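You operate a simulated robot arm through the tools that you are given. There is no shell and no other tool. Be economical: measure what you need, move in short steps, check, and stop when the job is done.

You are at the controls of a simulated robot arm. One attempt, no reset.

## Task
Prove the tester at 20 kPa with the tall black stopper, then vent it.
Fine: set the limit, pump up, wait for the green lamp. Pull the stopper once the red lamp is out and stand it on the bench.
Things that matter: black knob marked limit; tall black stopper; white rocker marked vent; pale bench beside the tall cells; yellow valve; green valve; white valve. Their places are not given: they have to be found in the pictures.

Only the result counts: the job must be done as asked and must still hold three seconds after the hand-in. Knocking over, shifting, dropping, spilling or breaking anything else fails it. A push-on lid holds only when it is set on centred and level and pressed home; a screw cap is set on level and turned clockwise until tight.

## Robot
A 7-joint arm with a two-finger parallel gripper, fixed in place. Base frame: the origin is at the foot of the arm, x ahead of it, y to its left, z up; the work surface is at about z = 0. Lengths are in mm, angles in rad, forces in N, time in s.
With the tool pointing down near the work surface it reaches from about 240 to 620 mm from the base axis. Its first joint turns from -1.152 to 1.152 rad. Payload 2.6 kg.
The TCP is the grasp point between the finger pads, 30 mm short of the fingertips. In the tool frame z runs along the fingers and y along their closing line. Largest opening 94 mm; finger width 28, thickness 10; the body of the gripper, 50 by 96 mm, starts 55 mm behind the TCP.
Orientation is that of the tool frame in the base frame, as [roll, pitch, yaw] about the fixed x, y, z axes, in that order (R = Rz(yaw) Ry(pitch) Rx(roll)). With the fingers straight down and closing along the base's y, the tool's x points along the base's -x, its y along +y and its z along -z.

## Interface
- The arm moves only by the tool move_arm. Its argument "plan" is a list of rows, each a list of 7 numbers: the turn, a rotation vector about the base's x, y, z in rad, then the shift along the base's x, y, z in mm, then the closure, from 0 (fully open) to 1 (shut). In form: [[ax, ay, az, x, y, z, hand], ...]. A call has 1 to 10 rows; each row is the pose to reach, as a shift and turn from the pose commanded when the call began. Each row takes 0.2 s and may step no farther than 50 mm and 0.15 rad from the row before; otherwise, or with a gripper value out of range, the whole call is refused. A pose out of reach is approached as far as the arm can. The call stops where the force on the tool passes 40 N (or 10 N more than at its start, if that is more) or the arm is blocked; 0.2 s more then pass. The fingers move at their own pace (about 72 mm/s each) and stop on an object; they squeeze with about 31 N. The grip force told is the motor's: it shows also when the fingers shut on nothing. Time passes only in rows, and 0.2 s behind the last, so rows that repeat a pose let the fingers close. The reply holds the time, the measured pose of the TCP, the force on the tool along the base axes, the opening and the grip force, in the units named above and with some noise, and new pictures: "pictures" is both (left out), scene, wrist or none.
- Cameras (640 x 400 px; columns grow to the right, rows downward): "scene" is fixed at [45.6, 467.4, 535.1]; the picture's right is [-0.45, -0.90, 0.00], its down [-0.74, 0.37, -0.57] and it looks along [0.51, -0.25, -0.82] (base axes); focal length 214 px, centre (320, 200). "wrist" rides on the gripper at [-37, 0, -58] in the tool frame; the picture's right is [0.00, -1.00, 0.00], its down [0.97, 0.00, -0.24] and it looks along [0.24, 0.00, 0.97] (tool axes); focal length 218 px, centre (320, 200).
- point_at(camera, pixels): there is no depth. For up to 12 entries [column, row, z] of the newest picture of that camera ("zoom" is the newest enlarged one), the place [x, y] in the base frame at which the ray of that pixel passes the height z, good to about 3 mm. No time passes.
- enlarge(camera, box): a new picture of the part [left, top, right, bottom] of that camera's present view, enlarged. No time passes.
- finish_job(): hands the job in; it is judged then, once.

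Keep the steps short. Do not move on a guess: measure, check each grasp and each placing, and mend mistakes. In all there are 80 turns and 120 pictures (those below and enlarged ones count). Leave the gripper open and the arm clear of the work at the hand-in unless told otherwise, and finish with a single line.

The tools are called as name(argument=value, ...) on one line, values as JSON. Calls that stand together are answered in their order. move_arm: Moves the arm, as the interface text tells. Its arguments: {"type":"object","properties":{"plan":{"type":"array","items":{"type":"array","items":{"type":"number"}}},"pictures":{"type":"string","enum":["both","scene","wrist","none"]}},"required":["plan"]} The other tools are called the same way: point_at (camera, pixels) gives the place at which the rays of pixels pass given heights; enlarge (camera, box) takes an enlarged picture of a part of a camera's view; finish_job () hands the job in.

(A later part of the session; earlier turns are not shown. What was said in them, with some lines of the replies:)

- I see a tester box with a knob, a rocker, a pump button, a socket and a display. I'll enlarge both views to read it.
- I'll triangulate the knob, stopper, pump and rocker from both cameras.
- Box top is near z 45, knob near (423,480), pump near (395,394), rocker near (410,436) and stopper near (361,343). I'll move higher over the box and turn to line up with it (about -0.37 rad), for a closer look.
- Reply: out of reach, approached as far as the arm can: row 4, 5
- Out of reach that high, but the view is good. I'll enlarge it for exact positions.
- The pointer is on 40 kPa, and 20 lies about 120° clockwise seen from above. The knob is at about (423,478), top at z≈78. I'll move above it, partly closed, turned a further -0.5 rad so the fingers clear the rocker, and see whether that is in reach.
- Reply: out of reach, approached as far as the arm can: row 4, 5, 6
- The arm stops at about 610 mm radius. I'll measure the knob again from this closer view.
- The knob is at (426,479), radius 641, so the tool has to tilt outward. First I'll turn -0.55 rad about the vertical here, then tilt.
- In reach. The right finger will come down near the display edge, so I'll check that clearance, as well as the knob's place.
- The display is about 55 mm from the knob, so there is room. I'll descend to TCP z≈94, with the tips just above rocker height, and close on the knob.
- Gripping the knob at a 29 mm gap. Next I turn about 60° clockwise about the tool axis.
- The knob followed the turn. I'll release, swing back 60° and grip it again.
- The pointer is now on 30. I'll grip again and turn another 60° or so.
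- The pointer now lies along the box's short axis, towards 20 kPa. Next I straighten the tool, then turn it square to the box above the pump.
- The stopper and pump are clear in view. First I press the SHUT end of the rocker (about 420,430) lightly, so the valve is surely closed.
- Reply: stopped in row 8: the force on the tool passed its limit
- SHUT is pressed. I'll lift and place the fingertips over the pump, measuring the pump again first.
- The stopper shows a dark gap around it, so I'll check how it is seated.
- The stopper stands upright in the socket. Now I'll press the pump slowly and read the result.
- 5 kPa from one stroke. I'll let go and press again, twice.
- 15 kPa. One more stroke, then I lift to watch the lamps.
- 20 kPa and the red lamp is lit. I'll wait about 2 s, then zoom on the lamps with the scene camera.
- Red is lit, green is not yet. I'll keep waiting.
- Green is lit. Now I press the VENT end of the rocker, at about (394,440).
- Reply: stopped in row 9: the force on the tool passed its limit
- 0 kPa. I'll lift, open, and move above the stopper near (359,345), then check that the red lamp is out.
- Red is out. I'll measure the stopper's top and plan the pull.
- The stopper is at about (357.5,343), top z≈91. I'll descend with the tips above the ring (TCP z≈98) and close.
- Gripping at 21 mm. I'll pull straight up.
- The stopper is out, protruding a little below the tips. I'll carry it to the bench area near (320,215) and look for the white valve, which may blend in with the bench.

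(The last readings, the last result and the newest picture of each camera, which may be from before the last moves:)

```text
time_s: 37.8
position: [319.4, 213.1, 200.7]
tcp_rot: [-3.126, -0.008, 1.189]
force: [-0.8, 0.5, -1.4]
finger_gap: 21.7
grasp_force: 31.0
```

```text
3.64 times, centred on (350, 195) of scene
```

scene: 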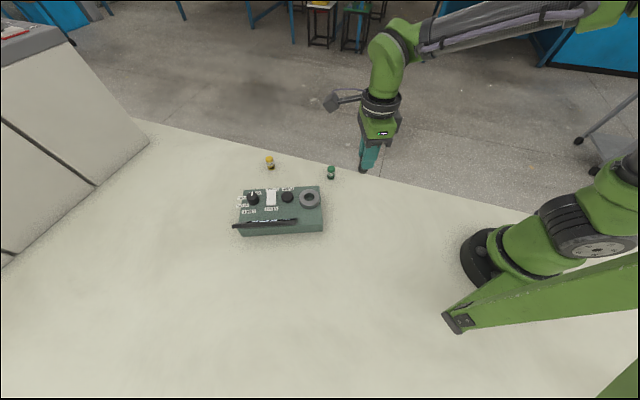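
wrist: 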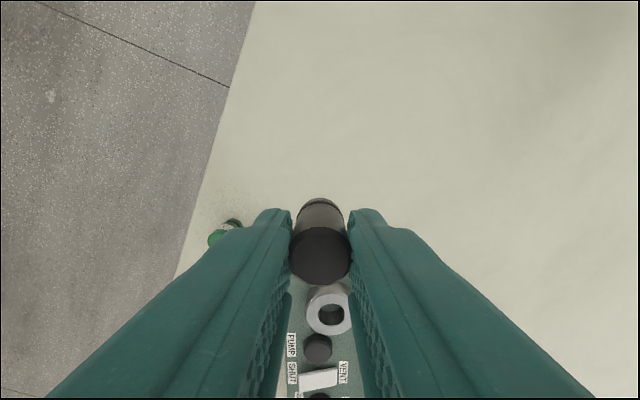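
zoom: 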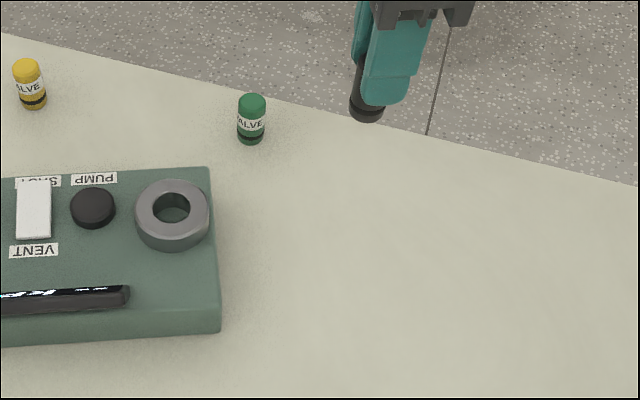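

The bench is clear at the target. I'll lower to TCP z≈68 and view the gap below.

move_arm(plan=[[0, 0, 0, 0, 0, -45, 0.9], [0, 0, 0, 0, 0, -90, 0.9], [0, 0, 0, 0, 0, -120, 0.9], [0, 0, 0, 0, 0, -133, 0.9], [0, 0, 0, 0, 0, -133, 0.9]])

enlarge(camera="scene", box=[320, 150, 400, 220])

```text
time_s: 39.0
position: [320.7, 215.2, 67.9]
tcp_rot: [-3.128, -0.007, 1.186]
force: [0.1, -0.2, -0.3]
finger_gap: 22.2
grasp_force: 30.8
```

scene: 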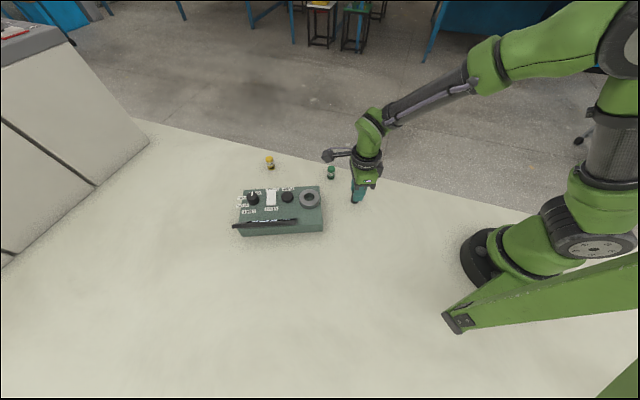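
wrist: 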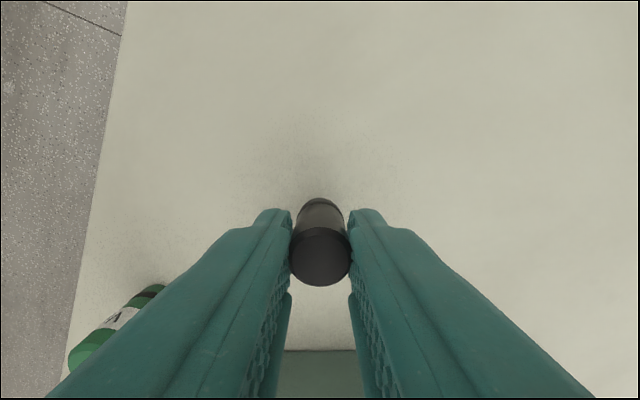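

```text
5.71 times, centred on (360, 185) of scene
```

zoom: 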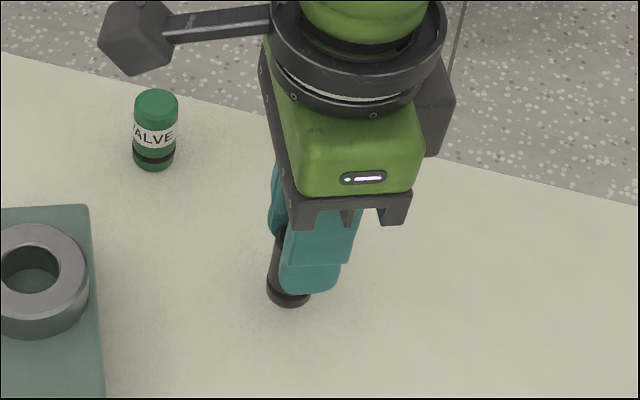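

Nearly down. I'll lower in small steps to contact.

move_arm(plan=[[0, 0, 0, 0, 0, -4, 0.9], [0, 0, 0, 0, 0, -8, 0.9], [0, 0, 0, 0, 0, -12, 0.9], [0, 0, 0, 0, 0, -14, 0.9], [0, 0, 0, 0, 0, -16, 0.9], [0, 0, 0, 0, 0, -16, 0.9]], pictures="none")

enlarge(camera="scene", box=[320, 160, 390, 220])

```text
time_s: 40.4
position: [321.9, 215.8, 51.7]
tcp_rot: [-3.128, -0.011, 1.188]
force: [-0.9, 3.6, 22.3]
finger_gap: 22.2
grasp_force: 30.8
```

```text
6.67 times, centred on (355, 190) of scene
```

zoom: 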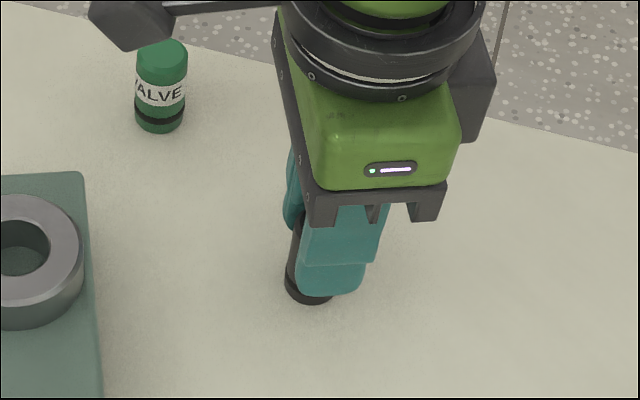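

Contact at 22 N upward. I'll ease off 1 mm, open, wait a moment, then go up.

move_arm(plan=[[0, 0, 0, 0, 0, 1, 0.9], [0, 0, 0, 0, 0, 1, 0.72], [0, 0, 0, 0, 0, 1, 0.6], [0, 0, 0, 0, 0, 1, 0.4], [0, 0, 0, 0, 0, 1, 0.4], [0, 0, 0, 0, 0, 20, 0.4], [0, 0, 0, 0, 0, 60, 0.4], [0, 0, 0, 0, 0, 100, 0.4], [0, 0, 0, -20, -30, 130, 0.2], [0, 0, 0, -40, -60, 150, 0]])

enlarge(camera="scene", box=[220, 140, 400, 245])

```text
time_s: 42.6
position: [281.6, 156.3, 203.7]
tcp_rot: [-3.128, -0.007, 1.187]
force: [-0.1, -0.5, 0.9]
finger_gap: 94.0
grasp_force: 0.0
```

scene: 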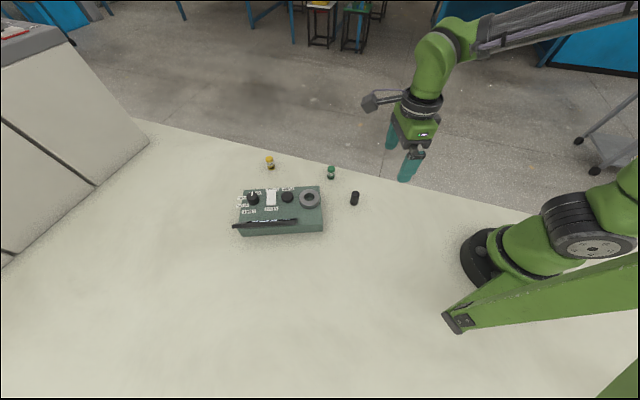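
wrist: 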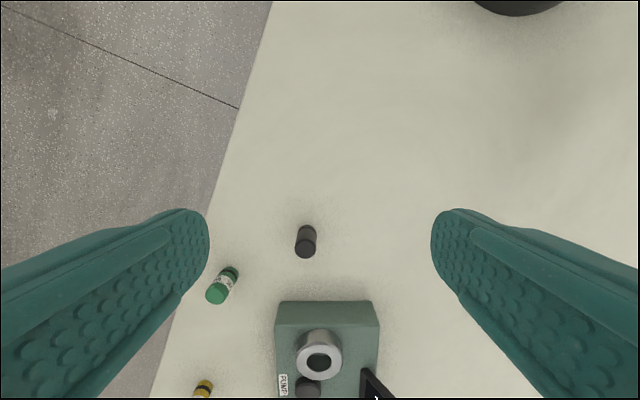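

```text
3.56 times, centred on (310, 192) of scene
```

zoom: 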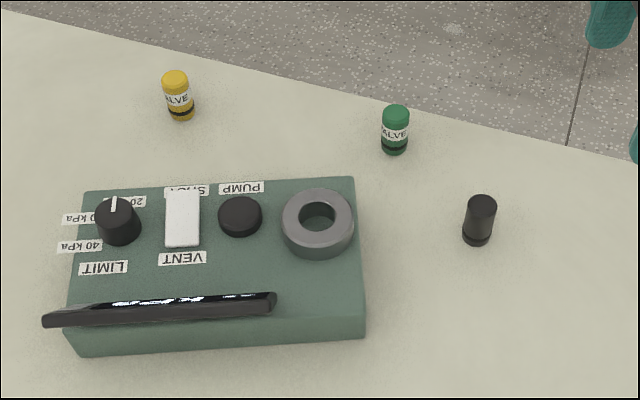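

The stopper is standing on the bench, and the valves haven't moved. The tester is vented to 0 kPa and the arm is clear with the gripper open. I'm handing the job in.

finish_job()

```text
The job is handed in.
```

The tester was proved at 20 kPa (green lamp lit) and vented to 0 kPa with the red lamp out; the tall black stopper is standing on the bench, and I never spotted the white valve.
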